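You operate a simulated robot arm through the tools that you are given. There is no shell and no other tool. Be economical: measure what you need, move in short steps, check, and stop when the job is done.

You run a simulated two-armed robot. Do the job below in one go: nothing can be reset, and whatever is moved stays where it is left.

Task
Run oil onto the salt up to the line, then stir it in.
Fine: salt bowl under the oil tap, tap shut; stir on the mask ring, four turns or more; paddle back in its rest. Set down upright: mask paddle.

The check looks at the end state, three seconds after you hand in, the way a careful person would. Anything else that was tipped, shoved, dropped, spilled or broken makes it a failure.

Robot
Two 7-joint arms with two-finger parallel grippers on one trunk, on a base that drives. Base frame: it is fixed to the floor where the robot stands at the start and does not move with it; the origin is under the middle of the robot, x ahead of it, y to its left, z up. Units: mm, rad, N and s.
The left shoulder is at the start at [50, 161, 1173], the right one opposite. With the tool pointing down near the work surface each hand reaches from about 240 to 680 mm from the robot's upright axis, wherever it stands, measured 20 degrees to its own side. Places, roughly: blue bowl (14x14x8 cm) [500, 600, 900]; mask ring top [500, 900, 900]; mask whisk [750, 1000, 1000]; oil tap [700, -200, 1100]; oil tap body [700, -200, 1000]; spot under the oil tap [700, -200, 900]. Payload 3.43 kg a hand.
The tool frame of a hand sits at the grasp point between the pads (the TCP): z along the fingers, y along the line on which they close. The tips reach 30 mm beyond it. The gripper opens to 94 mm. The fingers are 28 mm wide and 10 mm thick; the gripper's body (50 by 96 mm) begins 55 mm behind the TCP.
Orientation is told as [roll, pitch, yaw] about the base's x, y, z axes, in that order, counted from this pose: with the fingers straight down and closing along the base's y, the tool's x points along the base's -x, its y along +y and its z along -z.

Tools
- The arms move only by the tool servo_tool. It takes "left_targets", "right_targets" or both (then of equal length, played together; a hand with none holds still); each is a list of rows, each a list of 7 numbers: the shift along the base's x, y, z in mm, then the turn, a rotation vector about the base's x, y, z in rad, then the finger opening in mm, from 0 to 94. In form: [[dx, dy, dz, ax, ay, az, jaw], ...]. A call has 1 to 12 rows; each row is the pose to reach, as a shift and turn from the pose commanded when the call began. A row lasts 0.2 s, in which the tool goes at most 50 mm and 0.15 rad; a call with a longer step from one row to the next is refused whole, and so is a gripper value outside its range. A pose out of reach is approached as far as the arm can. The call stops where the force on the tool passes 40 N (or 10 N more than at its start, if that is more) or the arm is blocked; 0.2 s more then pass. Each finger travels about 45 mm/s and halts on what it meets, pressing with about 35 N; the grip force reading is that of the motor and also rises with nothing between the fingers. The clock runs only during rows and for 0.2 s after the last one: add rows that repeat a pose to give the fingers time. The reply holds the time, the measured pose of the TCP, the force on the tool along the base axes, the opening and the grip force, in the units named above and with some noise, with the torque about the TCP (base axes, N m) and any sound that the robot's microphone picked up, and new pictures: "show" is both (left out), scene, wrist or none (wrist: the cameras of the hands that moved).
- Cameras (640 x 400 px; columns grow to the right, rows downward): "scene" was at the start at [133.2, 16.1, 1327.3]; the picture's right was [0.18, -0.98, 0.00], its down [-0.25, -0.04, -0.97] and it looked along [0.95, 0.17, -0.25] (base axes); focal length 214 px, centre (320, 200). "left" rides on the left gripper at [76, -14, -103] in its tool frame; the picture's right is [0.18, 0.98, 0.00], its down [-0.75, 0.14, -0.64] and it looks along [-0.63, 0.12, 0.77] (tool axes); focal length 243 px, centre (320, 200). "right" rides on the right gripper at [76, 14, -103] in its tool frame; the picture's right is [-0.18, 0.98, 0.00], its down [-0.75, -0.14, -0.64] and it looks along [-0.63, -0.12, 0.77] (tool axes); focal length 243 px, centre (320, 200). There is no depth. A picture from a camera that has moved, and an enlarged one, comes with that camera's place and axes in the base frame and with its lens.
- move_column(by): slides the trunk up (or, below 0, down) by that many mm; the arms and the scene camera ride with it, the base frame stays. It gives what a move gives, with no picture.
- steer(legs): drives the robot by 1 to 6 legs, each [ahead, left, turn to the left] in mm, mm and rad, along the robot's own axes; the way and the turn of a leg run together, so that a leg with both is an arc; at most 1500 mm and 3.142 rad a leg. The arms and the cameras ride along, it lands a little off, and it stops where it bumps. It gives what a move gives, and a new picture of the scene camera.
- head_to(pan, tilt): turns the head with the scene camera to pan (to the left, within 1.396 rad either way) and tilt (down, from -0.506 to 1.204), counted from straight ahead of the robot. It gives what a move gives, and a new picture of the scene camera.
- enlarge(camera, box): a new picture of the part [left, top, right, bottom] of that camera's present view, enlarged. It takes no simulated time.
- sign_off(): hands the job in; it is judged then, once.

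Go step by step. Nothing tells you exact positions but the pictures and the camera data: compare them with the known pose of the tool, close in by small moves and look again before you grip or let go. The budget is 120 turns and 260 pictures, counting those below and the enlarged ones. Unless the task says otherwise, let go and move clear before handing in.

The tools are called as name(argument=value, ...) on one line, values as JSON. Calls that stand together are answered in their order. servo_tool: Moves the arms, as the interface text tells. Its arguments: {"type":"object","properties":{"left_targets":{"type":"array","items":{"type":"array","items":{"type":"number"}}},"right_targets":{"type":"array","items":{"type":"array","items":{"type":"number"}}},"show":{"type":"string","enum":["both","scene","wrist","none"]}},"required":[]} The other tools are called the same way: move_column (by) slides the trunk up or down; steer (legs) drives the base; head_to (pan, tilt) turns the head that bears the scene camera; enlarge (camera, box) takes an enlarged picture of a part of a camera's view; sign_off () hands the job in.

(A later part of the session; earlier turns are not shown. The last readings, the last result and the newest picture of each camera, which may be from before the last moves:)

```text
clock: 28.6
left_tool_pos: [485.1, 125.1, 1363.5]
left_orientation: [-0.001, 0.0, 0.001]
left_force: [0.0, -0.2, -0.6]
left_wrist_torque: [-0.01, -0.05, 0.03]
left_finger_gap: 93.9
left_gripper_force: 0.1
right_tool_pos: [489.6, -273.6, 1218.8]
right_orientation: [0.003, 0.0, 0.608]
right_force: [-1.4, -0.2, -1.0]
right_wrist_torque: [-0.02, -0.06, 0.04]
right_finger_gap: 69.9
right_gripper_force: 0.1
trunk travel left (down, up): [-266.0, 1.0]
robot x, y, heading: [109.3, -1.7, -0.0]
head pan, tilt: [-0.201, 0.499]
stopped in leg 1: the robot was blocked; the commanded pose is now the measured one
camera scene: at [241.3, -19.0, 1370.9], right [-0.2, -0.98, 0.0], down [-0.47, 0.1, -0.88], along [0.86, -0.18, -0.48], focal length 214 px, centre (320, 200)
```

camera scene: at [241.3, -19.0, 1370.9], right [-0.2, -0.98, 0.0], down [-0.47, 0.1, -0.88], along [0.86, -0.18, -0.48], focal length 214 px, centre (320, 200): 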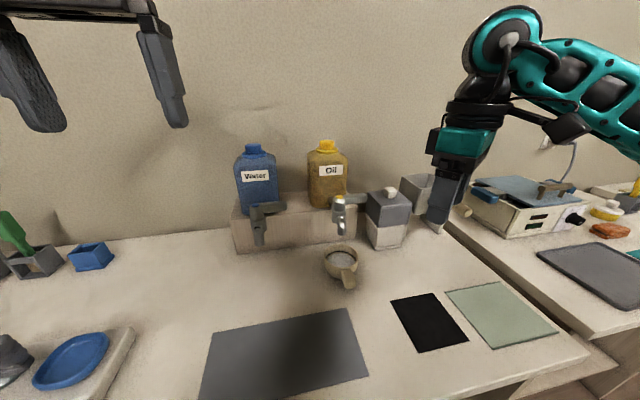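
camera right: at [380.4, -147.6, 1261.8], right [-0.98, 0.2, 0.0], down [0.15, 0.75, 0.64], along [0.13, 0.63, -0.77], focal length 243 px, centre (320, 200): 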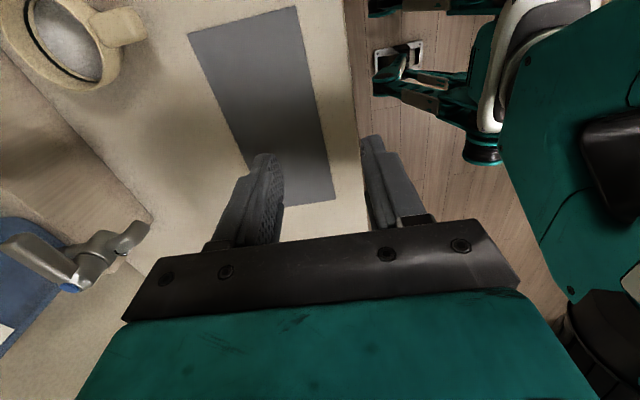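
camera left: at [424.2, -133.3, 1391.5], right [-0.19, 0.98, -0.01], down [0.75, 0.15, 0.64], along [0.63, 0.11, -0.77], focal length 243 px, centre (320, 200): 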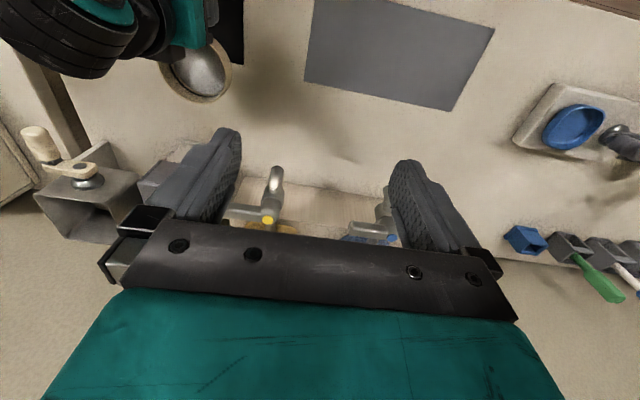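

The base is now against the table at x≈109, which is close enough. I'll approach above the lever.

servo_tool(right_targets=[[40, 8, 0, 0, 0, 0, 70], [80, 16, 0, 0, 0, 0, 70], [120, 25, 0, 0, 0, 0, 70], [160, 35, -10, 0, 0, 0, 70], [200, 45, -15, 0, 0, 0, 70], [214, 50, -20, 0, 0, 0, 70], [214, 50, -20, 0, 0, 0, 70]])

enlarge(camera="scene", box=[290, 150, 450, 280])

```text
clock: 30.2
left_tool_pos: [487.3, 125.8, 1363.0]
left_orientation: [0.0, 0.001, 0.002]
left_force: [0.8, 1.2, 0.1]
left_wrist_torque: [0.0, -0.01, 0.0]
left_finger_gap: 93.9
left_gripper_force: 0.1
right_tool_pos: [630.4, -220.0, 1204.0]
right_orientation: [0.001, 0.003, 0.604]
right_force: [0.9, 0.8, 0.3]
right_wrist_torque: [0.02, -0.03, 0.02]
right_finger_gap: 69.8
right_gripper_force: 0.0
right hand out of reach, approached as far as the arm can: row 3, 4, 5, 6, 7
trunk travel left (down, up): [-266.0, 1.0]
robot x, y, heading: [115.9, -3.5, -0.005]
head pan, tilt: [-0.201, 0.499]
camera scene: at [243.4, -19.0, 1370.6], right [-0.2, -0.98, 0.0], down [-0.47, 0.1, -0.88], along [0.86, -0.18, -0.48], focal length 214 px, centre (320, 200)
camera right: at [561.7, -250.5, 1306.9], right [-0.41, 0.91, 0.0], down [0.7, 0.31, 0.64], along [0.58, 0.26, -0.77], focal length 243 px, centre (320, 200)
```

scene: 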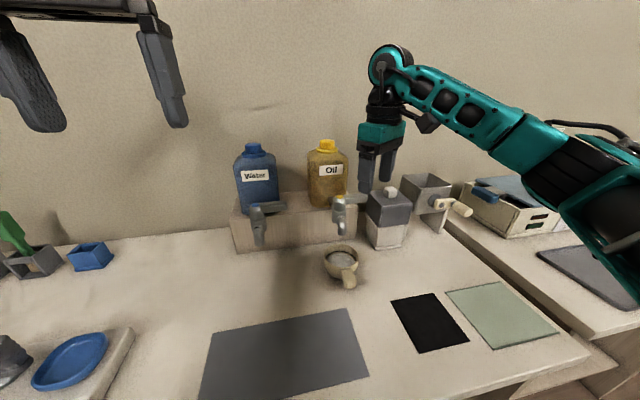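
right: 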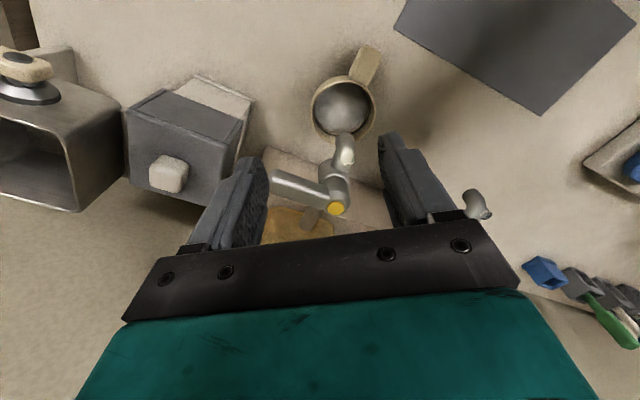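

```text
3.08 times, centred on (370, 215) of scene
camera zoom: at [243.4, -19.0, 1370.6], right [-0.2, -0.98, 0.0], down [-0.47, 0.1, -0.88], along [0.86, -0.18, -0.48], focal length 660 px, centre (166, 154)
```

zoom: 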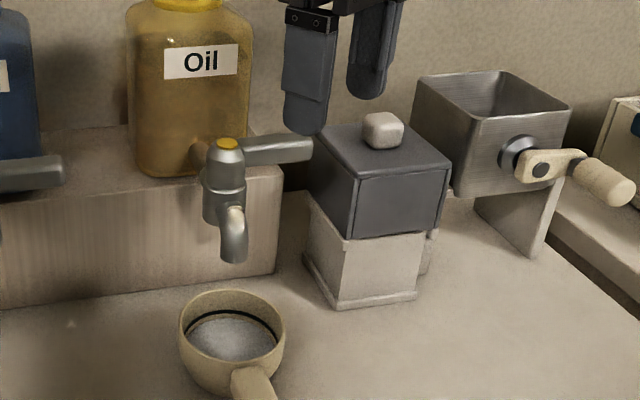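

Tool-down reach falls short at this height, so I'll unyaw and tilt the fingers forward by about 20°. Then I'll pull the lever from behind with closed fingers.

servo_tool(right_targets=[[0, -3, 0, 0, 0, -0.15, 40], [0, -6, 0, 0, 0, -0.3, 20], [0, -8, 0, 0, 0, -0.45, 0], [0, -10, 0, 0, 0, -0.6, 0]], show="none")

servo_tool(right_targets=[[10, 0, 0, 0, -0.12, 0, 0], [30, 0, 0, 0, -0.24, 0, 0], [60, 0, -5, 0, -0.36, 0, 0], [90, 0, -10, 0, -0.36, 0, 0], [110, 2, -15, 0, -0.36, 0, 0], [110, 2, -15, 0, -0.36, 0, 0]])

enlarge(camera="scene", box=[290, 130, 450, 280])

```text
clock: 31.2
left_tool_pos: [487.2, 125.1, 1363.8]
left_orientation: [0.0, 0.001, 0.002]
left_force: [-0.4, -1.4, -0.3]
left_wrist_torque: [0.01, 0.0, -0.01]
left_finger_gap: 93.9
left_gripper_force: 0.2
right_tool_pos: [629.2, -228.6, 1203.5]
right_orientation: [0.002, 0.003, 0.007]
right_force: [0.4, 0.3, 0.3]
right_wrist_torque: [0.01, -0.01, 0.0]
right_finger_gap: 0.0
right_gripper_force: 13.6
trunk travel left (down, up): [-266.0, 1.0]
robot x, y, heading: [111.4, -2.5, -0.002]
head pan, tilt: [-0.201, 0.499]
```

```text
clock: 32.6
left_tool_pos: [486.9, 126.1, 1362.9]
left_orientation: [0.002, 0.001, 0.001]
left_force: [0.3, -0.3, 0.1]
left_wrist_torque: [-0.01, 0.0, -0.02]
left_finger_gap: 94.0
left_gripper_force: 0.0
right_tool_pos: [736.9, -225.9, 1188.6]
right_orientation: [-0.001, -0.36, 0.009]
right_force: [-0.1, 0.2, 0.5]
right_wrist_torque: [0.01, 0.04, 0.0]
right_finger_gap: 0.1
right_gripper_force: 33.1
trunk travel left (down, up): [-266.0, 1.0]
robot x, y, heading: [111.1, -2.1, 0.002]
head pan, tilt: [-0.201, 0.499]
camera scene: at [243.2, -19.1, 1370.6], right [-0.2, -0.98, 0.0], down [-0.47, 0.1, -0.88], along [0.86, -0.18, -0.48], focal length 214 px, centre (320, 200)
camera right: at [631.0, -211.4, 1257.4], right [0.16, 0.98, 0.06], down [0.48, -0.13, 0.87], along [0.86, -0.11, -0.5], focal length 243 px, centre (320, 200)
```

scene: 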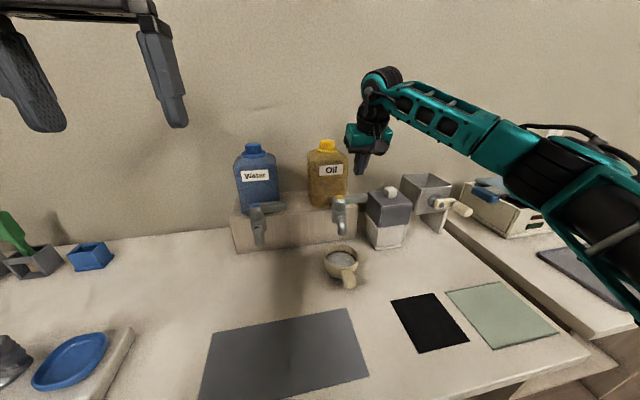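
right: 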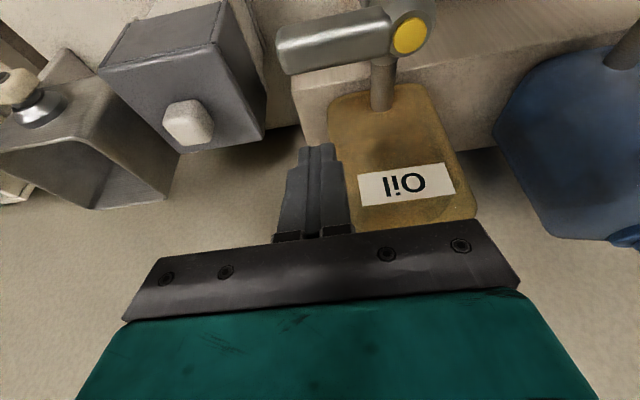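

```text
2.67 times, centred on (370, 205) of scene
camera zoom: at [243.2, -19.1, 1370.6], right [-0.2, -0.98, 0.0], down [-0.47, 0.1, -0.88], along [0.86, -0.18, -0.48], focal length 572 px, centre (187, 187)
```

zoom: 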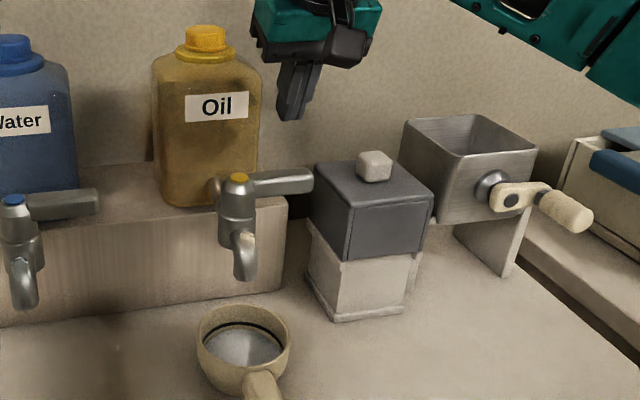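

servo_tool(right_targets=[[10, -2, -20, 0, 0, 0, 0], [10, -2, -45, 0, 0, 0, 0], [10, -2, -70, 0, 0, 0, 0], [10, -2, -70, 0, 0, 0, 0]])

enlarge(camera="scene", box=[290, 130, 450, 280])

```text
clock: 33.6
left_tool_pos: [487.6, 125.4, 1363.3]
left_orientation: [0.001, 0.001, 0.002]
left_force: [-0.8, -0.1, -0.1]
left_wrist_torque: [0.01, 0.02, -0.01]
left_finger_gap: 93.9
left_gripper_force: 0.1
right_tool_pos: [748.4, -226.6, 1118.0]
right_orientation: [-0.002, -0.359, 0.011]
right_force: [0.0, 0.1, -0.1]
right_wrist_torque: [0.03, -0.01, -0.01]
right_finger_gap: 0.0
right_gripper_force: 33.0
trunk travel left (down, up): [-266.0, 1.0]
robot x, y, heading: [111.3, -0.3, -0.001]
head pan, tilt: [-0.201, 0.499]
camera scene: at [243.1, -18.9, 1370.6], right [-0.2, -0.98, 0.0], down [-0.47, 0.1, -0.88], along [0.86, -0.18, -0.48], focal length 214 px, centre (320, 200)
camera right: at [642.0, -211.9, 1187.1], right [0.16, 0.98, 0.06], down [0.48, -0.14, 0.87], along [0.86, -0.11, -0.5], focal length 243 px, centre (320, 200)
```

scene: 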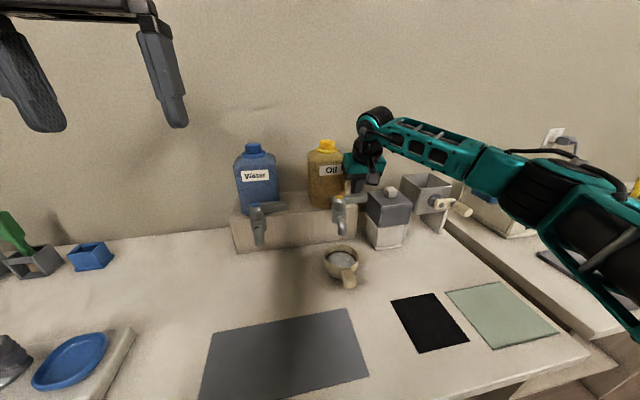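
right: 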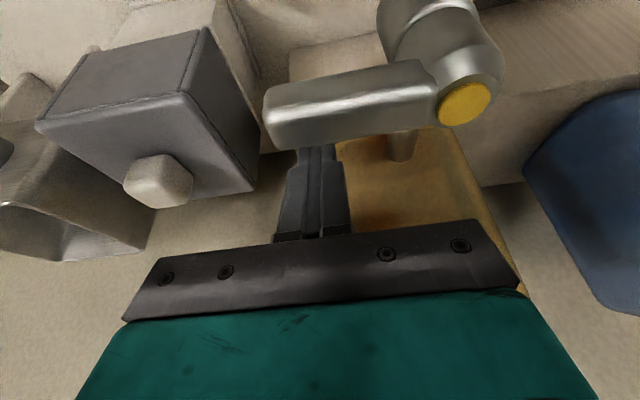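

```text
2.67 times, centred on (370, 205) of scene
camera zoom: at [243.1, -18.9, 1370.6], right [-0.2, -0.98, 0.0], down [-0.47, 0.1, -0.88], along [0.86, -0.18, -0.48], focal length 572 px, centre (187, 187)
```

zoom: 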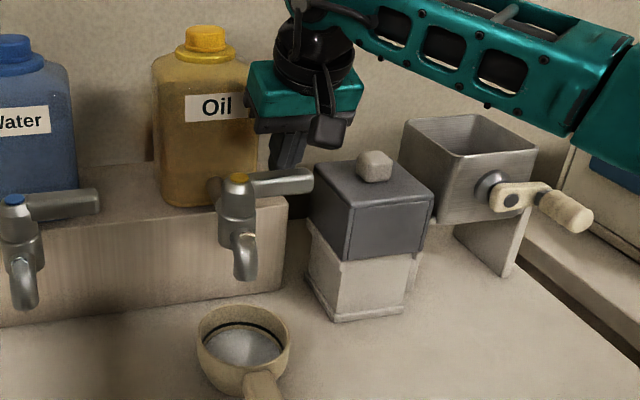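

Fingers are behind the lever. I'll pull it gently toward me and listen/look.

servo_tool(right_targets=[[-10, 0, 0, 0, 0, 0, 0], [-18, 0, 0, 0, 0, 0, 0], [-25, 0, 0, 0, 0, 0, 0], [-30, 0, 0, 0, 0, 0, 0]], show="wrist")

enlarge(camera="scene", box=[310, 170, 390, 290])

```text
clock: 34.4
left_tool_pos: [490.8, 126.2, 1361.5]
left_orientation: [0.001, 0.005, 0.001]
left_force: [-1.0, -0.4, 0.8]
left_wrist_torque: [0.0, 0.01, 0.02]
left_finger_gap: 93.8
left_gripper_force: 0.1
right_tool_pos: [734.7, -227.1, 1122.2]
right_orientation: [0.004, -0.385, 0.001]
right_force: [25.4, 1.4, -2.6]
right_wrist_torque: [0.02, -0.15, -0.27]
right_finger_gap: 0.1
right_gripper_force: 32.8
trunk travel left (down, up): [-266.0, 1.0]
robot x, y, heading: [112.9, 1.1, -0.001]
head pan, tilt: [-0.201, 0.499]
stopped in row 3 (right hand): the force on the tool passed its limit (the readings are from after the stop); the commanded pose is now the measured one
camera right: at [626.0, -213.7, 1188.3], right [0.17, 0.98, 0.07], down [0.46, -0.14, 0.88], along [0.87, -0.11, -0.48], focal length 243 px, centre (320, 200)
```

right: 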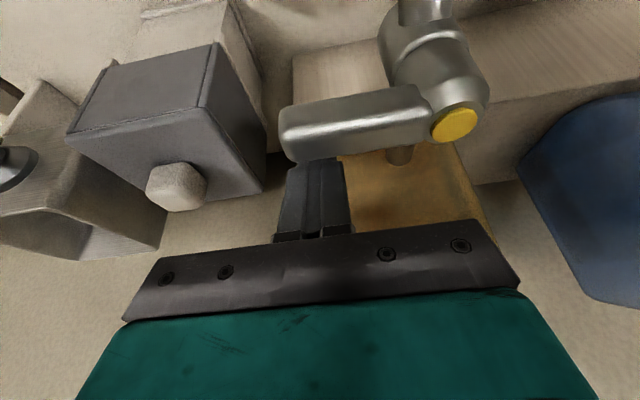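

```text
3.33 times, centred on (350, 230) of scene
camera zoom: at [246.0, -19.1, 1370.2], right [-0.2, -0.98, 0.0], down [-0.47, 0.1, -0.88], along [0.86, -0.18, -0.48], focal length 715 px, centre (220, 100)
```

zoom: 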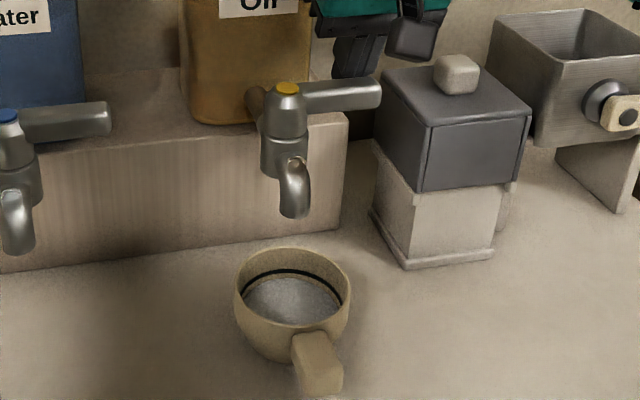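

The lever resists being pulled forward, so it probably swings the other way (back). I'll back off, raise, and yaw the hand the other way so I can straddle the lever.

servo_tool(right_targets=[[8, 0, 0, 0, 0, 0, 0], [8, 0, 30, 0, 0, 0, 0], [5, 0, 70, 0, 0, 0, 0], [0, 0, 80, 0, 0, -0.14, 15], [-5, 0, 80, 0, 0, -0.28, 30], [-10, 0, 80, 0, 0, -0.42, 45], [-15, 0, 80, 0, 0, -0.56, 60], [-20, 0, 80, 0, 0, -0.7, 66], [-20, 0, 80, 0, 0, -0.75, 66], [-20, 0, 80, 0, 0, -0.75, 66]])

```text
clock: 36.6
left_tool_pos: [487.3, 125.2, 1363.3]
left_orientation: [0.0, 0.003, 0.002]
left_force: [0.6, -0.5, 0.3]
left_wrist_torque: [0.01, 0.02, 0.04]
left_finger_gap: 93.8
left_gripper_force: 0.1
right_tool_pos: [710.0, -227.6, 1202.0]
right_orientation: [0.001, -0.377, -0.749]
right_force: [0.1, 0.6, -0.1]
right_wrist_torque: [-0.01, -0.02, 0.0]
right_finger_gap: 66.2
right_gripper_force: 0.0
trunk travel left (down, up): [-266.0, 1.0]
robot x, y, heading: [114.0, 1.9, -0.005]
head pan, tilt: [-0.201, 0.499]
camera scene: at [243.3, -19.2, 1370.6], right [-0.2, -0.98, 0.0], down [-0.47, 0.1, -0.88], along [0.86, -0.18, -0.48], focal length 214 px, centre (320, 200)
camera right: at [640.4, -142.6, 1269.6], right [0.79, 0.6, 0.07], down [0.24, -0.42, 0.87], along [0.56, -0.68, -0.48], focal length 243 px, centre (320, 200)
```

scene: 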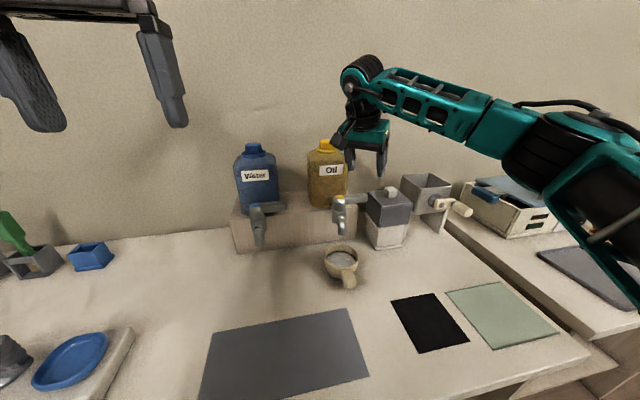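
right: 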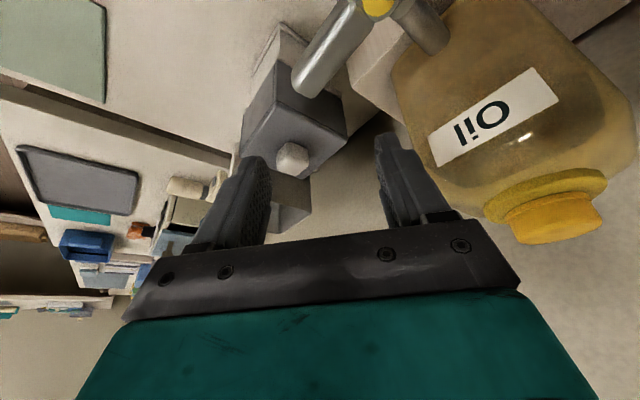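

servo_tool(right_targets=[[-1, 10, -10, 0, 0, -0.13, 70], [-1, 19, -25, 0, 0, -0.25, 70], [-1, 19, -40, 0, 0, -0.25, 70], [-1, 19, -40, 0, 0, -0.25, 70]])

enlarge(camera="scene", box=[310, 130, 430, 220])

```text
clock: 37.6
left_tool_pos: [487.8, 127.3, 1363.9]
left_orientation: [0.0, 0.003, 0.001]
left_force: [-0.3, 0.7, 0.1]
left_wrist_torque: [0.03, 0.01, -0.02]
left_finger_gap: 94.0
left_gripper_force: 0.0
right_tool_pos: [707.6, -207.4, 1162.1]
right_orientation: [0.001, -0.379, -0.997]
right_force: [0.1, 0.0, -0.1]
right_wrist_torque: [-0.02, -0.02, -0.01]
right_finger_gap: 70.1
right_gripper_force: 0.2
trunk travel left (down, up): [-266.0, 1.0]
robot x, y, heading: [112.6, -2.3, 0.002]
head pan, tilt: [-0.201, 0.499]
camera scene: at [243.2, -19.0, 1370.6], right [-0.2, -0.98, 0.0], down [-0.47, 0.1, -0.88], along [0.86, -0.18, -0.48], focal length 214 px, centre (320, 200)
camera right: at [662.5, -108.5, 1229.0], right [0.92, 0.39, 0.07], down [0.13, -0.47, 0.87], along [0.37, -0.79, -0.48], focal length 243 px, centre (320, 200)
```

scene: 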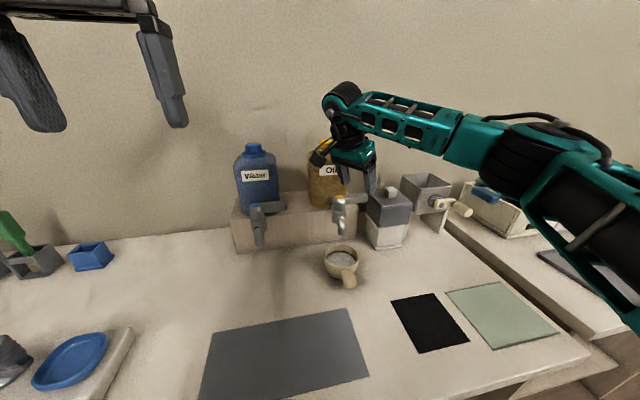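
right: 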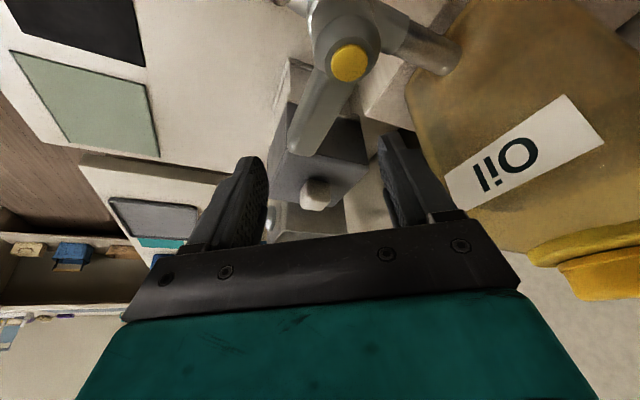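

```text
4.44 times, centred on (370, 175) of scene
camera zoom: at [243.2, -19.0, 1370.6], right [-0.2, -0.98, 0.0], down [-0.47, 0.1, -0.88], along [0.86, -0.18, -0.48], focal length 953 px, centre (98, 311)
```

zoom: 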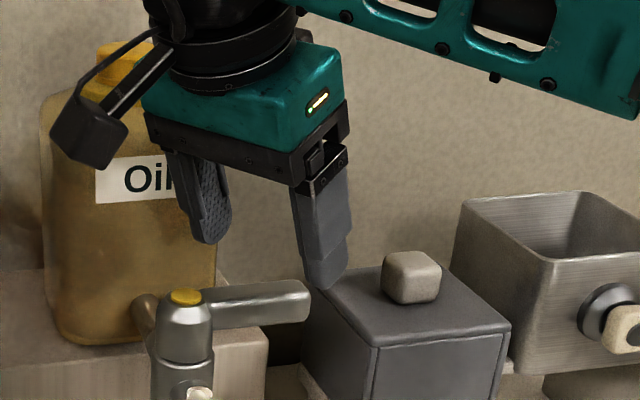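

Fingers straddle the lever line. Lowering to lever height.

servo_tool(right_targets=[[2, 6, -15, 0, 0, 0, 70], [2, 7, -30, 0, 0, 0, 70], [2, 7, -45, 0, 0, 0, 70], [2, 7, -45, 0, 0, 0, 70]])

enlarge(camera="scene", box=[310, 150, 430, 240])

```text
clock: 38.6
left_tool_pos: [487.7, 125.8, 1363.4]
left_orientation: [0.0, 0.002, 0.002]
left_force: [-0.4, 0.5, 0.3]
left_wrist_torque: [0.02, -0.01, -0.01]
left_finger_gap: 94.0
left_gripper_force: 0.0
right_tool_pos: [710.1, -202.6, 1115.6]
right_orientation: [0.003, -0.379, -0.997]
right_force: [0.0, 0.2, -0.3]
right_wrist_torque: [0.0, 0.01, 0.0]
right_finger_gap: 70.1
right_gripper_force: 0.1
trunk travel left (down, up): [-266.0, 1.0]
robot x, y, heading: [114.3, 0.3, -0.001]
head pan, tilt: [-0.201, 0.499]
camera scene: at [243.2, -19.2, 1370.6], right [-0.2, -0.98, 0.0], down [-0.47, 0.1, -0.88], along [0.86, -0.18, -0.48], focal length 214 px, centre (320, 200)
camera right: at [663.7, -103.0, 1183.4], right [0.92, 0.39, 0.07], down [0.13, -0.47, 0.87], along [0.38, -0.79, -0.48], focal length 243 px, centre (320, 200)
```

scene: 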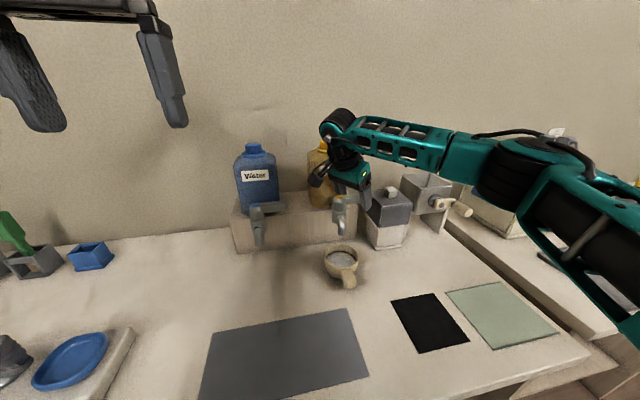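
right: 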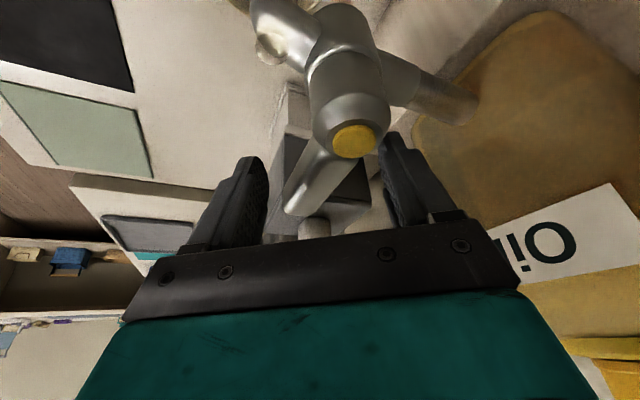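

```text
4.44 times, centred on (370, 195) of scene
camera zoom: at [243.2, -19.2, 1370.6], right [-0.2, -0.98, 0.0], down [-0.47, 0.1, -0.88], along [0.86, -0.18, -0.48], focal length 953 px, centre (98, 222)
```

zoom: 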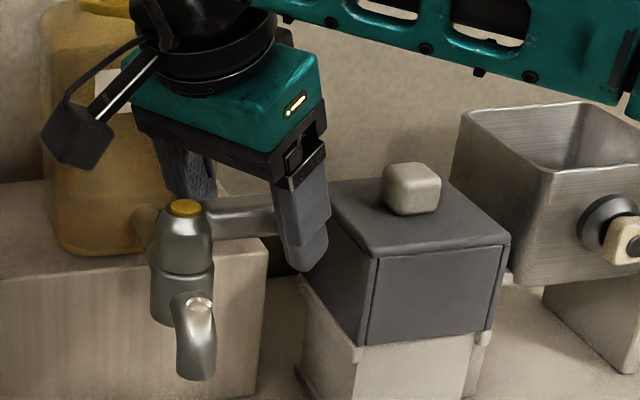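

The front finger covers the lever's tip. Pushing it gently backward.

servo_tool(right_targets=[[8, 0, 0, 0, 0, 0, 70], [14, 0, 0, 0, 0, 0, 70], [20, 0, 0, 0, 0, 0, 70], [26, 0, 0, 0, 0, 0, 70]], show="wrist")

enlarge(camera="scene", box=[310, 170, 400, 290])

```text
clock: 39.6
left_tool_pos: [487.9, 126.7, 1364.4]
left_orientation: [0.002, 0.003, 0.002]
left_force: [0.1, 0.4, -0.6]
left_wrist_torque: [0.04, -0.01, 0.0]
left_finger_gap: 94.0
left_gripper_force: 0.0
right_tool_pos: [736.6, -202.5, 1116.6]
right_orientation: [0.002, -0.378, -0.995]
right_force: [-0.1, 0.0, 0.0]
right_wrist_torque: [0.01, 0.0, -0.03]
right_finger_gap: 70.3
right_gripper_force: 0.0
trunk travel left (down, up): [-266.0, 1.0]
robot x, y, heading: [109.8, 1.9, -0.001]
head pan, tilt: [-0.201, 0.499]
camera right: at [690.6, -102.8, 1184.7], right [0.92, 0.39, 0.07], down [0.13, -0.47, 0.87], along [0.37, -0.79, -0.48], focal length 243 px, centre (320, 200)
```

right: 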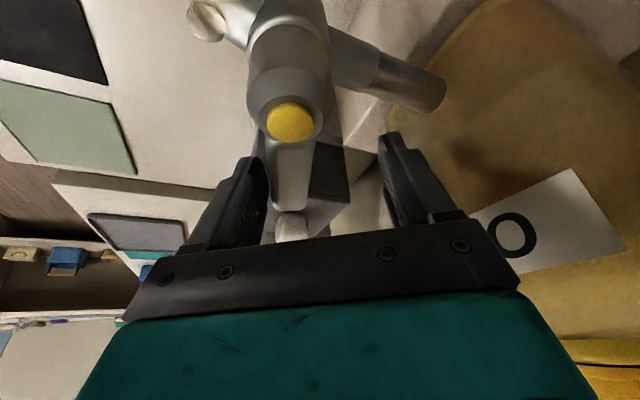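

```text
3.33 times, centred on (355, 230) of scene
camera zoom: at [243.3, -19.1, 1370.6], right [-0.2, -0.98, 0.0], down [-0.47, 0.1, -0.88], along [0.86, -0.18, -0.48], focal length 715 px, centre (203, 100)
```

zoom: 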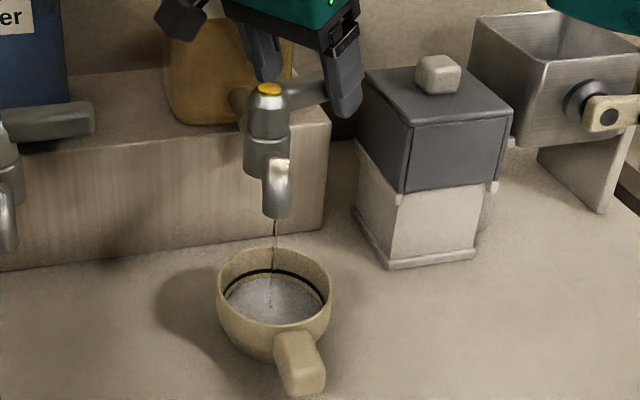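

Oil is flowing thinly into the bowl. I'll wait briefly and check the rate.

servo_tool(right_targets=[[0, 0, 0, 0, 0, 0, 70], [0, 0, 0, 0, 0, 0, 70], [0, 0, 0, 0, 0, 0, 70], [0, 0, 0, 0, 0, 0, 70], [0, 0, 0, 0, 0, 0, 70]], show="none")

enlarge(camera="scene", box=[320, 200, 370, 275])

```text
clock: 40.8
left_tool_pos: [487.1, 125.5, 1363.8]
left_orientation: [0.0, 0.003, 0.001]
left_force: [0.6, 0.1, 0.3]
left_wrist_torque: [-0.02, -0.02, -0.02]
left_finger_gap: 94.1
left_gripper_force: 0.1
right_tool_pos: [736.9, -202.0, 1117.8]
right_orientation: [0.001, -0.377, -0.996]
right_force: [-0.5, 1.2, 0.3]
right_wrist_torque: [-0.01, -0.02, -0.01]
right_finger_gap: 70.0
right_gripper_force: 0.0
trunk travel left (down, up): [-266.0, 1.0]
robot x, y, heading: [115.7, -0.5, -0.005]
head pan, tilt: [-0.201, 0.499]
```

```text
5.33 times, centred on (345, 238) of scene
camera zoom: at [243.3, -19.2, 1370.6], right [-0.2, -0.98, 0.0], down [-0.47, 0.1, -0.88], along [0.86, -0.18, -0.48], focal length 1144 px, centre (187, 0)
```

zoom: 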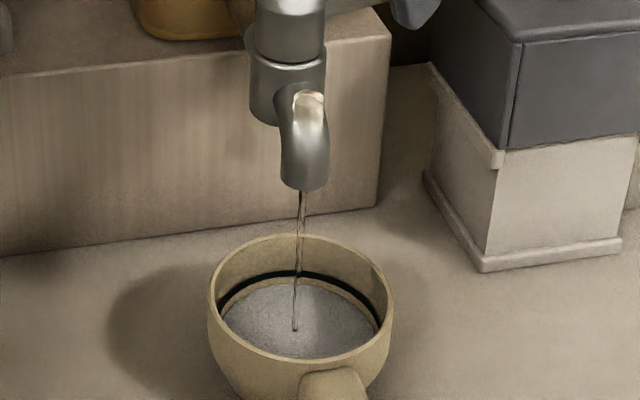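

servo_tool(right_targets=[[0, 0, 0, 0, 0, 0, 70], [0, 0, 0, 0, 0, 0, 70], [0, 0, 0, 0, 0, 0, 70], [0, 0, 0, 0, 0, 0, 70], [0, 0, 0, 0, 0, 0, 70], [0, 0, 0, 0, 0, 0, 70], [0, 0, 0, 0, 0, 0, 70], [0, 0, 0, 0, 0, 0, 70], [0, 0, 0, 0, 0, 0, 70], [0, 0, 0, 0, 0, 0, 70]], show="none")

enlarge(camera="scene", box=[320, 235, 365, 280])

```text
clock: 43.0
left_tool_pos: [488.7, 125.1, 1362.9]
left_orientation: [0.001, 0.001, 0.0]
left_force: [-0.3, 0.1, -0.3]
left_wrist_torque: [0.01, 0.03, -0.03]
left_finger_gap: 93.9
left_gripper_force: 0.0
right_tool_pos: [736.4, -201.6, 1115.4]
right_orientation: [0.002, -0.377, -0.997]
right_force: [0.8, -0.2, -0.5]
right_wrist_torque: [0.0, -0.01, 0.07]
right_finger_gap: 70.0
right_gripper_force: 0.0
trunk travel left (down, up): [-266.0, 1.0]
robot x, y, heading: [112.5, -1.1, 0.0]
head pan, tilt: [-0.201, 0.499]
```

```text
8.89 times, centred on (342, 258) of scene
camera zoom: at [243.3, -19.2, 1370.6], right [-0.2, -0.98, 0.0], down [-0.47, 0.1, -0.88], along [0.86, -0.18, -0.48], focal length 1906 px, centre (120, -311)
```

zoom: 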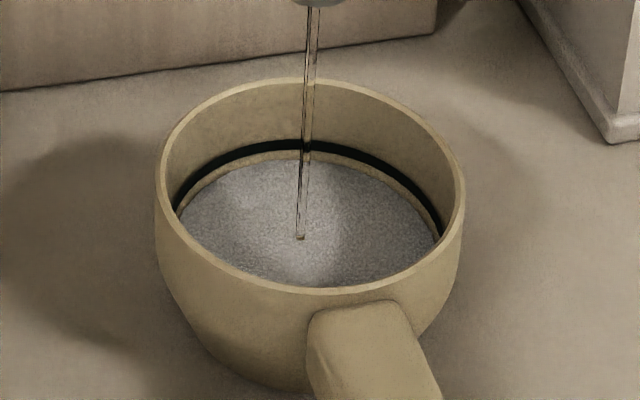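

servo_tool(right_targets=[[0, 0, 0, 0, 0, 0, 70], [0, 0, 0, 0, 0, 0, 70], [0, 0, 0, 0, 0, 0, 70], [0, 0, 0, 0, 0, 0, 70], [0, 0, 0, 0, 0, 0, 70], [0, 0, 0, 0, 0, 0, 70], [0, 0, 0, 0, 0, 0, 70], [0, 0, 0, 0, 0, 0, 70]], show="none")

enlarge(camera="scene", box=[320, 235, 365, 280])

```text
clock: 44.8
left_tool_pos: [487.9, 126.6, 1362.1]
left_orientation: [-0.001, 0.002, 0.002]
left_force: [-0.6, -0.5, 0.5]
left_wrist_torque: [0.02, -0.01, -0.02]
left_finger_gap: 93.8
left_gripper_force: 0.1
right_tool_pos: [736.2, -202.2, 1117.0]
right_orientation: [0.003, -0.377, -0.997]
right_force: [-0.1, -0.7, -1.1]
right_wrist_torque: [0.02, 0.02, -0.01]
right_finger_gap: 69.9
right_gripper_force: 0.0
trunk travel left (down, up): [-266.0, 1.0]
robot x, y, heading: [117.1, 2.1, -0.001]
head pan, tilt: [-0.201, 0.499]
```

```text
8.89 times, centred on (342, 258) of scene
camera zoom: at [243.3, -19.2, 1370.6], right [-0.2, -0.98, 0.0], down [-0.47, 0.1, -0.88], along [0.86, -0.18, -0.48], focal length 1906 px, centre (120, -311)
```

zoom: 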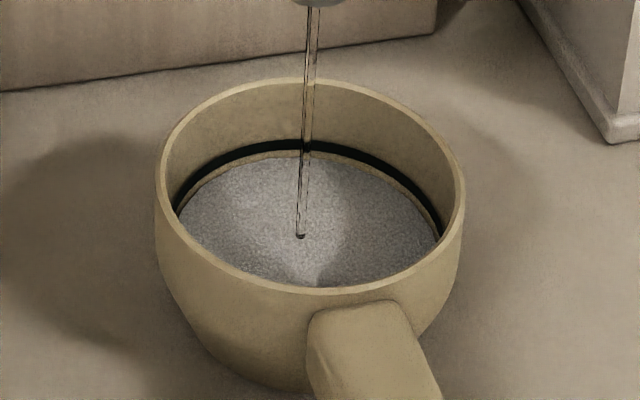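

servo_tool(right_targets=[[0, 0, 0, 0, 0, 0, 70], [0, 0, 0, 0, 0, 0, 70], [0, 0, 0, 0, 0, 0, 70], [0, 0, 0, 0, 0, 0, 70], [0, 0, 0, 0, 0, 0, 70], [0, 0, 0, 0, 0, 0, 70], [0, 0, 0, 0, 0, 0, 70], [0, 0, 0, 0, 0, 0, 70], [0, 0, 0, 0, 0, 0, 70], [0, 0, 0, 0, 0, 0, 70]], show="none")

enlarge(camera="scene", box=[325, 235, 360, 260])

```text
clock: 47.0
left_tool_pos: [487.1, 126.3, 1362.5]
left_orientation: [0.001, 0.002, 0.001]
left_force: [-0.1, -0.2, 0.2]
left_wrist_torque: [0.01, -0.02, 0.01]
left_finger_gap: 94.0
left_gripper_force: 0.1
right_tool_pos: [736.7, -203.7, 1117.3]
right_orientation: [0.002, -0.376, -0.997]
right_force: [-0.5, 0.2, 0.3]
right_wrist_torque: [-0.01, -0.03, -0.03]
right_finger_gap: 70.2
right_gripper_force: 0.1
trunk travel left (down, up): [-266.0, 1.0]
robot x, y, heading: [116.7, -2.4, 0.001]
head pan, tilt: [-0.201, 0.499]
```

```text
16.00 times, centred on (342, 248) of scene
camera zoom: at [243.3, -19.2, 1370.6], right [-0.2, -0.98, 0.0], down [-0.47, 0.1, -0.88], along [0.86, -0.18, -0.48], focal length 3432 px, centre (-40, -560)
```

zoom: 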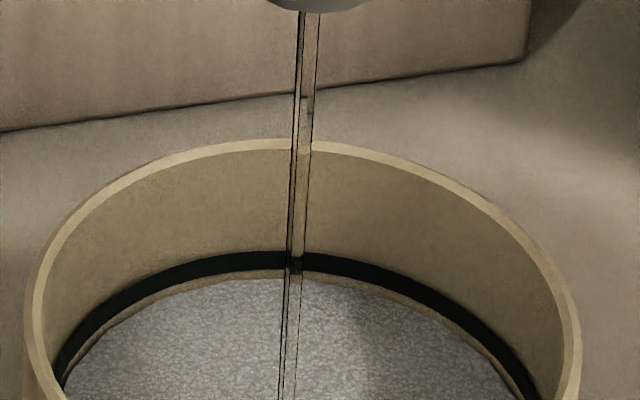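

servo_tool(right_targets=[[0, 0, 0, 0, 0, 0, 70], [0, 0, 0, 0, 0, 0, 70], [0, 0, 0, 0, 0, 0, 70], [0, 0, 0, 0, 0, 0, 70], [0, 0, 0, 0, 0, 0, 70], [0, 0, 0, 0, 0, 0, 70], [0, 0, 0, 0, 0, 0, 70], [0, 0, 0, 0, 0, 0, 70], [0, 0, 0, 0, 0, 0, 70], [0, 0, 0, 0, 0, 0, 70], [0, 0, 0, 0, 0, 0, 70], [0, 0, 0, 0, 0, 0, 70]], show="none")

enlarge(camera="scene", box=[325, 235, 360, 260])

```text
clock: 49.6
left_tool_pos: [487.4, 126.1, 1363.6]
left_orientation: [0.0, 0.001, 0.003]
left_force: [-1.0, -0.4, 0.1]
left_wrist_torque: [0.0, 0.02, 0.02]
left_finger_gap: 93.8
left_gripper_force: 0.1
right_tool_pos: [737.6, -202.2, 1117.4]
right_orientation: [0.001, -0.377, -0.997]
right_force: [0.1, 0.2, -0.6]
right_wrist_torque: [-0.03, 0.01, -0.04]
right_finger_gap: 69.9
right_gripper_force: 0.0
trunk travel left (down, up): [-266.0, 1.0]
robot x, y, heading: [111.5, -0.1, -0.006]
head pan, tilt: [-0.201, 0.499]
```

```text
16.00 times, centred on (342, 248) of scene
camera zoom: at [243.3, -19.2, 1370.6], right [-0.2, -0.98, 0.0], down [-0.47, 0.1, -0.88], along [0.86, -0.18, -0.48], focal length 3432 px, centre (-40, -560)
```

zoom: 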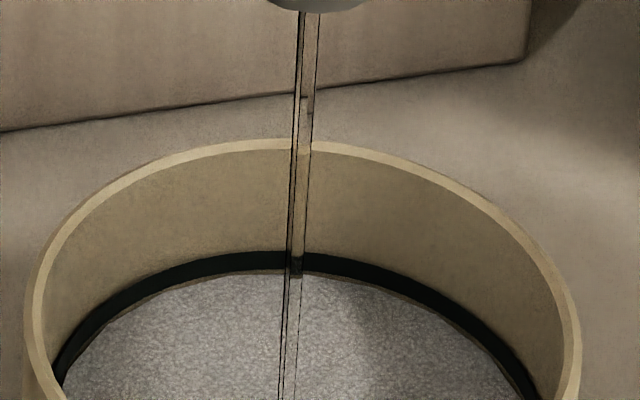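

servo_tool(right_targets=[[0, 0, 0, 0, 0, 0, 70], [0, 0, 0, 0, 0, 0, 70], [0, 0, 0, 0, 0, 0, 70], [0, 0, 0, 0, 0, 0, 70], [0, 0, 0, 0, 0, 0, 70], [0, 0, 0, 0, 0, 0, 70], [0, 0, 0, 0, 0, 0, 70], [0, 0, 0, 0, 0, 0, 70], [0, 0, 0, 0, 0, 0, 70], [0, 0, 0, 0, 0, 0, 70], [0, 0, 0, 0, 0, 0, 70], [0, 0, 0, 0, 0, 0, 70]], show="none")

enlarge(camera="scene", box=[325, 235, 360, 260])

```text
clock: 52.2
left_tool_pos: [488.1, 125.7, 1363.0]
left_orientation: [0.0, 0.001, 0.002]
left_force: [-0.7, -0.1, 0.0]
left_wrist_torque: [0.01, 0.02, 0.01]
left_finger_gap: 93.9
left_gripper_force: 0.1
right_tool_pos: [736.2, -201.3, 1118.0]
right_orientation: [0.002, -0.377, -0.996]
right_force: [-0.3, -0.6, -0.2]
right_wrist_torque: [-0.02, -0.01, 0.0]
right_finger_gap: 69.8
right_gripper_force: 0.0
trunk travel left (down, up): [-266.0, 1.0]
robot x, y, heading: [113.1, -3.0, -0.003]
head pan, tilt: [-0.201, 0.499]
```

```text
16.00 times, centred on (342, 248) of scene
camera zoom: at [243.3, -19.2, 1370.6], right [-0.2, -0.98, 0.0], down [-0.47, 0.1, -0.88], along [0.86, -0.18, -0.48], focal length 3432 px, centre (-40, -560)
```

zoom: 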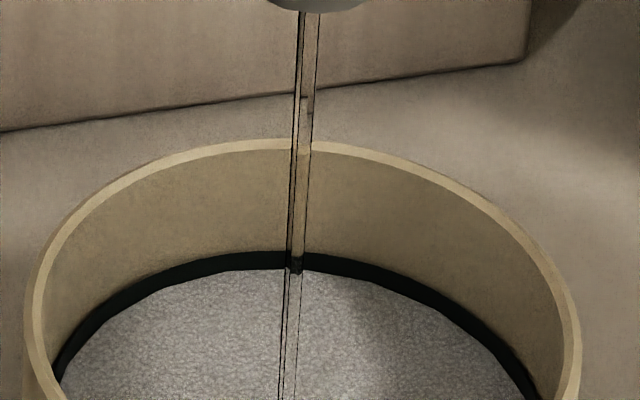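

Level has reached the lower edge of the line. A short further wait, then push the lever closed.

servo_tool(right_targets=[[0, 0, 0, 0, 0, 0, 70], [0, 0, 0, 0, 0, 0, 70], [0, 0, 0, 0, 0, 0, 70], [-14, 0, 0, 0, 0, 0, 70], [-26, 0, 0, 0, 0, 0, 70], [-34, 0, 0, 0, 0, 0, 70], [-40, 0, 0, 0, 0, 0, 70], [-43, 0, 0, 0, 0, 0, 70]], show="wrist")

enlarge(camera="scene", box=[325, 235, 360, 260])

enlarge(camera="scene", box=[310, 170, 400, 290])

```text
clock: 54.0
left_tool_pos: [491.0, 125.2, 1362.7]
left_orientation: [0.003, 0.006, 0.002]
left_force: [0.4, -0.6, 1.1]
left_wrist_torque: [0.03, -0.02, 0.03]
left_finger_gap: 93.9
left_gripper_force: 0.2
right_tool_pos: [697.4, -204.1, 1118.0]
right_orientation: [0.007, -0.379, -1.003]
right_force: [21.0, -7.7, 6.2]
right_wrist_torque: [-0.04, -0.23, -0.88]
right_finger_gap: 78.4
right_gripper_force: 7.2
trunk travel left (down, up): [-266.0, 1.0]
robot x, y, heading: [114.0, 0.2, -0.004]
head pan, tilt: [-0.201, 0.499]
camera right: at [651.2, -104.4, 1184.6], right [0.92, 0.39, 0.07], down [0.12, -0.47, 0.88], along [0.37, -0.8, -0.48], focal length 243 px, centre (320, 200)
```

right: 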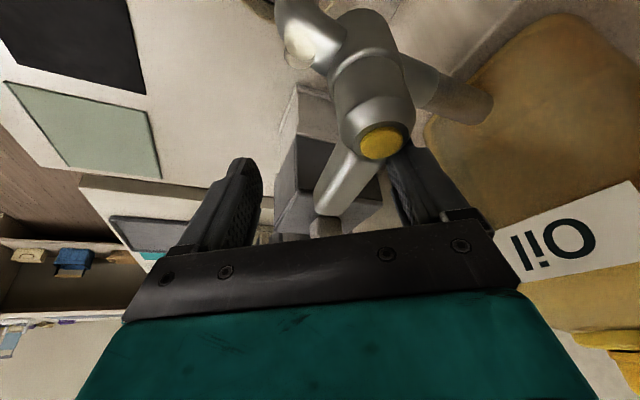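

```text
16.00 times, centred on (342, 248) of scene
camera zoom: at [245.8, -20.0, 1370.4], right [-0.2, -0.98, 0.0], down [-0.47, 0.1, -0.88], along [0.86, -0.18, -0.48], focal length 3432 px, centre (-40, -560)
```

zoom: 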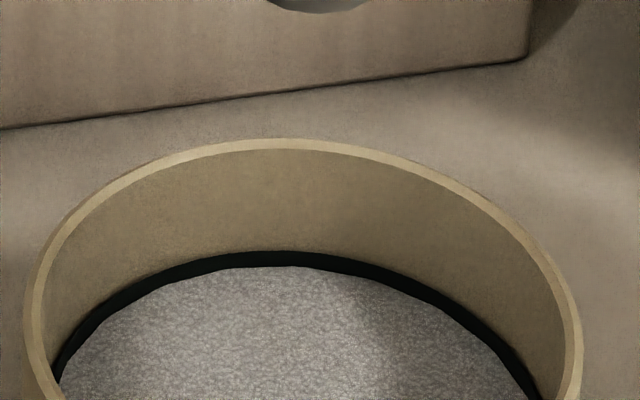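

```text
3.33 times, centred on (355, 230) of scene
camera zoom: at [245.8, -20.0, 1370.4], right [-0.2, -0.98, 0.0], down [-0.47, 0.1, -0.88], along [0.86, -0.18, -0.48], focal length 715 px, centre (203, 100)
```

zoom: 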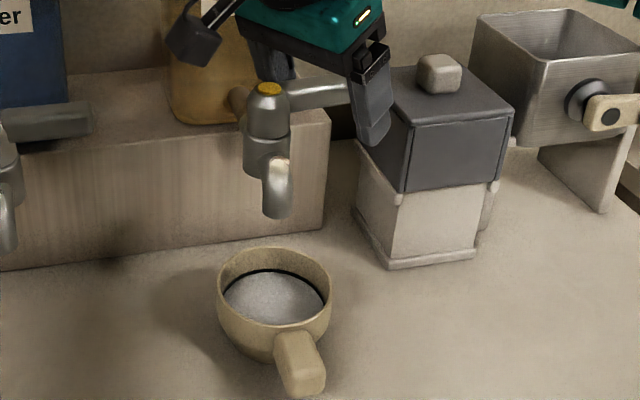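

Flow stopped with the level at the lower part of the line. I'll give it about two more seconds to reach the line's middle, then shut it again.

servo_tool(right_targets=[[14, 0, 0, 0, 0, 0, 70], [28, 0, 0, 0, 0, 0, 70], [38, 0, 0, 0, 0, 0, 70], [43, 0, 0, 0, 0, 0, 70], [43, 0, 0, 0, 0, 0, 70], [43, 0, 0, 0, 0, 0, 70], [43, 0, 0, 0, 0, 0, 70], [29, 0, 0, 0, 0, 0, 70], [17, 0, 0, 0, 0, 0, 70], [8, 0, 0, 0, 0, 0, 70], [3, 0, 0, 0, 0, 0, 70], [0, 0, 0, 0, 0, 0, 70]], show="none")

enlarge(camera="scene", box=[325, 235, 360, 260])

enlarge(camera="scene", box=[310, 170, 400, 290])

```text
clock: 56.6
left_tool_pos: [490.6, 125.0, 1361.8]
left_orientation: [0.002, 0.005, 0.002]
left_force: [0.6, -0.5, 0.0]
left_wrist_torque: [0.01, -0.01, 0.0]
left_finger_gap: 94.0
left_gripper_force: 0.1
right_tool_pos: [697.1, -204.4, 1118.2]
right_orientation: [0.005, -0.38, -1.004]
right_force: [21.9, -5.4, 4.5]
right_wrist_torque: [-0.21, -0.2, -0.91]
right_finger_gap: 78.6
right_gripper_force: 7.0
trunk travel left (down, up): [-266.0, 1.0]
robot x, y, heading: [112.4, -1.7, -0.002]
head pan, tilt: [-0.201, 0.499]
```

```text
16.00 times, centred on (342, 248) of scene
camera zoom: at [246.0, -19.9, 1370.3], right [-0.2, -0.98, 0.0], down [-0.47, 0.1, -0.88], along [0.86, -0.18, -0.48], focal length 3432 px, centre (-40, -560)
```

zoom: 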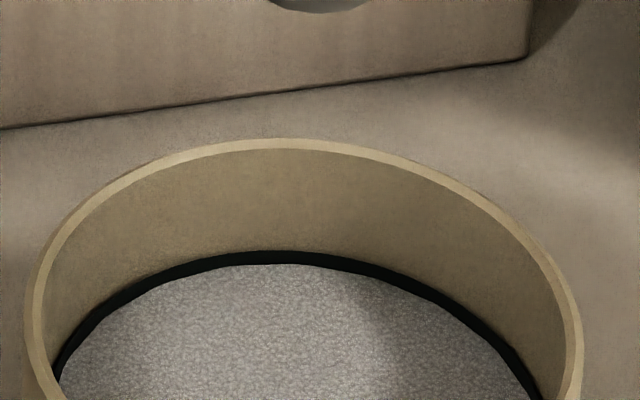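

```text
3.33 times, centred on (355, 230) of scene
camera zoom: at [246.0, -19.9, 1370.3], right [-0.2, -0.98, 0.0], down [-0.47, 0.1, -0.88], along [0.86, -0.18, -0.48], focal length 715 px, centre (203, 100)
```

zoom: 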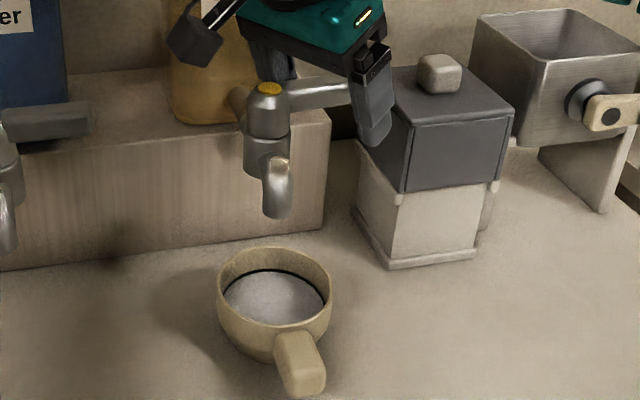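

Level now sits within the line and the tap is shut. I'll unload the lever, rise clear and return the hand to straight-down.

servo_tool(right_targets=[[8, 0, 0, 0, 0, 0, 70], [8, 0, 35, 0, 0, 0, 70], [6, 0, 75, 0, 0, 0.1, 70], [-15, -5, 90, 0, 0, 0.24, 70], [-40, -10, 95, 0, 0, 0.38, 70], [-65, -15, 95, 0, 0, 0.52, 70], [-90, -20, 95, 0, 0, 0.66, 70], [-115, -25, 95, 0, 0, 0.8, 70], [-140, -30, 90, 0, 0, 0.94, 60], [-160, -30, 80, 0, 0, 1.0, 60]], show="none")

servo_tool(right_targets=[[-20, 0, -10, 0, 0.13, 0, 60], [-45, 0, -20, 0, 0.26, 0, 60], [-70, 0, -30, 0, 0.377, 0, 60], [-70, 0, -40, 0, 0.377, 0, 60]])

enlarge(camera="scene", box=[290, 160, 410, 290])

```text
clock: 58.8
left_tool_pos: [485.3, 124.7, 1362.6]
left_orientation: [0.0, 0.003, 0.001]
left_force: [0.7, 1.0, 0.0]
left_wrist_torque: [-0.01, 0.0, -0.02]
left_finger_gap: 94.0
left_gripper_force: 0.0
right_tool_pos: [534.5, -232.0, 1197.0]
right_orientation: [0.001, -0.38, 0.005]
right_force: [-0.6, -0.5, 0.0]
right_wrist_torque: [0.01, -0.03, 0.0]
right_finger_gap: 60.1
right_gripper_force: 0.1
trunk travel left (down, up): [-266.0, 1.0]
robot x, y, heading: [113.8, -2.0, -0.002]
head pan, tilt: [-0.201, 0.499]
```

```text
clock: 59.8
left_tool_pos: [486.1, 126.4, 1362.4]
left_orientation: [0.001, 0.002, 0.002]
left_force: [-0.6, 0.0, 0.6]
left_wrist_torque: [0.0, 0.01, 0.01]
left_finger_gap: 94.2
left_gripper_force: 0.1
right_tool_pos: [462.8, -230.7, 1158.1]
right_orientation: [0.004, 0.001, 0.004]
right_force: [0.1, -0.2, -0.4]
right_wrist_torque: [0.02, 0.01, 0.0]
right_finger_gap: 59.9
right_gripper_force: 0.0
trunk travel left (down, up): [-266.0, 1.0]
robot x, y, heading: [112.1, 1.1, -0.004]
head pan, tilt: [-0.201, 0.499]
camera scene: at [243.4, -19.2, 1370.6], right [-0.2, -0.98, 0.0], down [-0.47, 0.1, -0.88], along [0.86, -0.18, -0.48], focal length 214 px, centre (320, 200)
camera right: at [388.6, -216.5, 1260.0], right [0.18, 0.98, 0.0], down [0.75, -0.14, 0.64], along [0.63, -0.11, -0.77], focal length 243 px, centre (320, 200)
```

scene: 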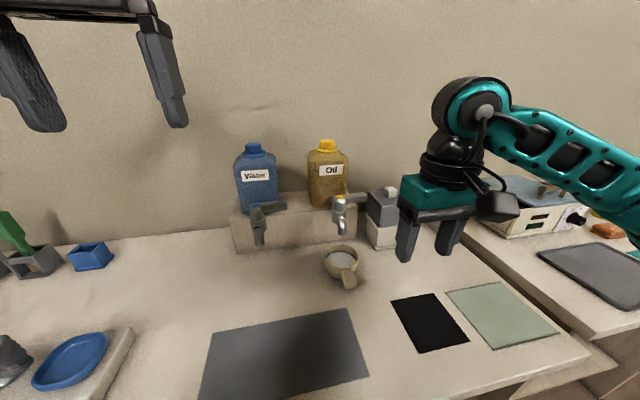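
right: 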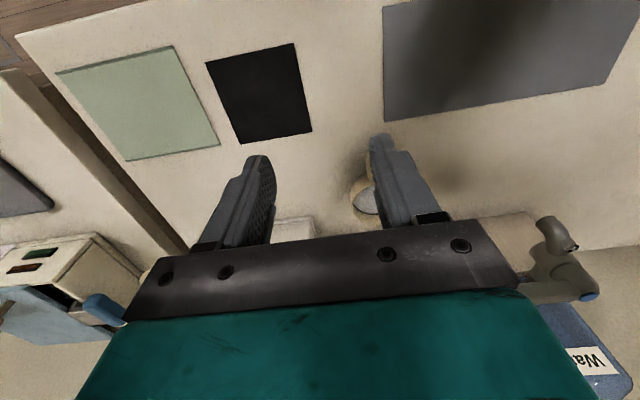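

```text
3.08 times, centred on (350, 225) of scene
camera zoom: at [243.4, -19.2, 1370.6], right [-0.2, -0.98, 0.0], down [-0.47, 0.1, -0.88], along [0.86, -0.18, -0.48], focal length 660 px, centre (228, 123)
```

zoom: 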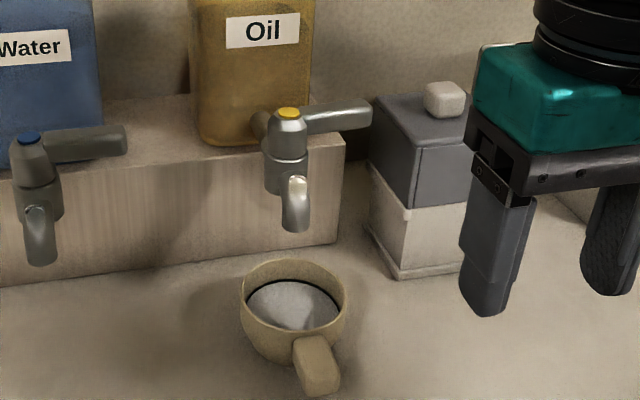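

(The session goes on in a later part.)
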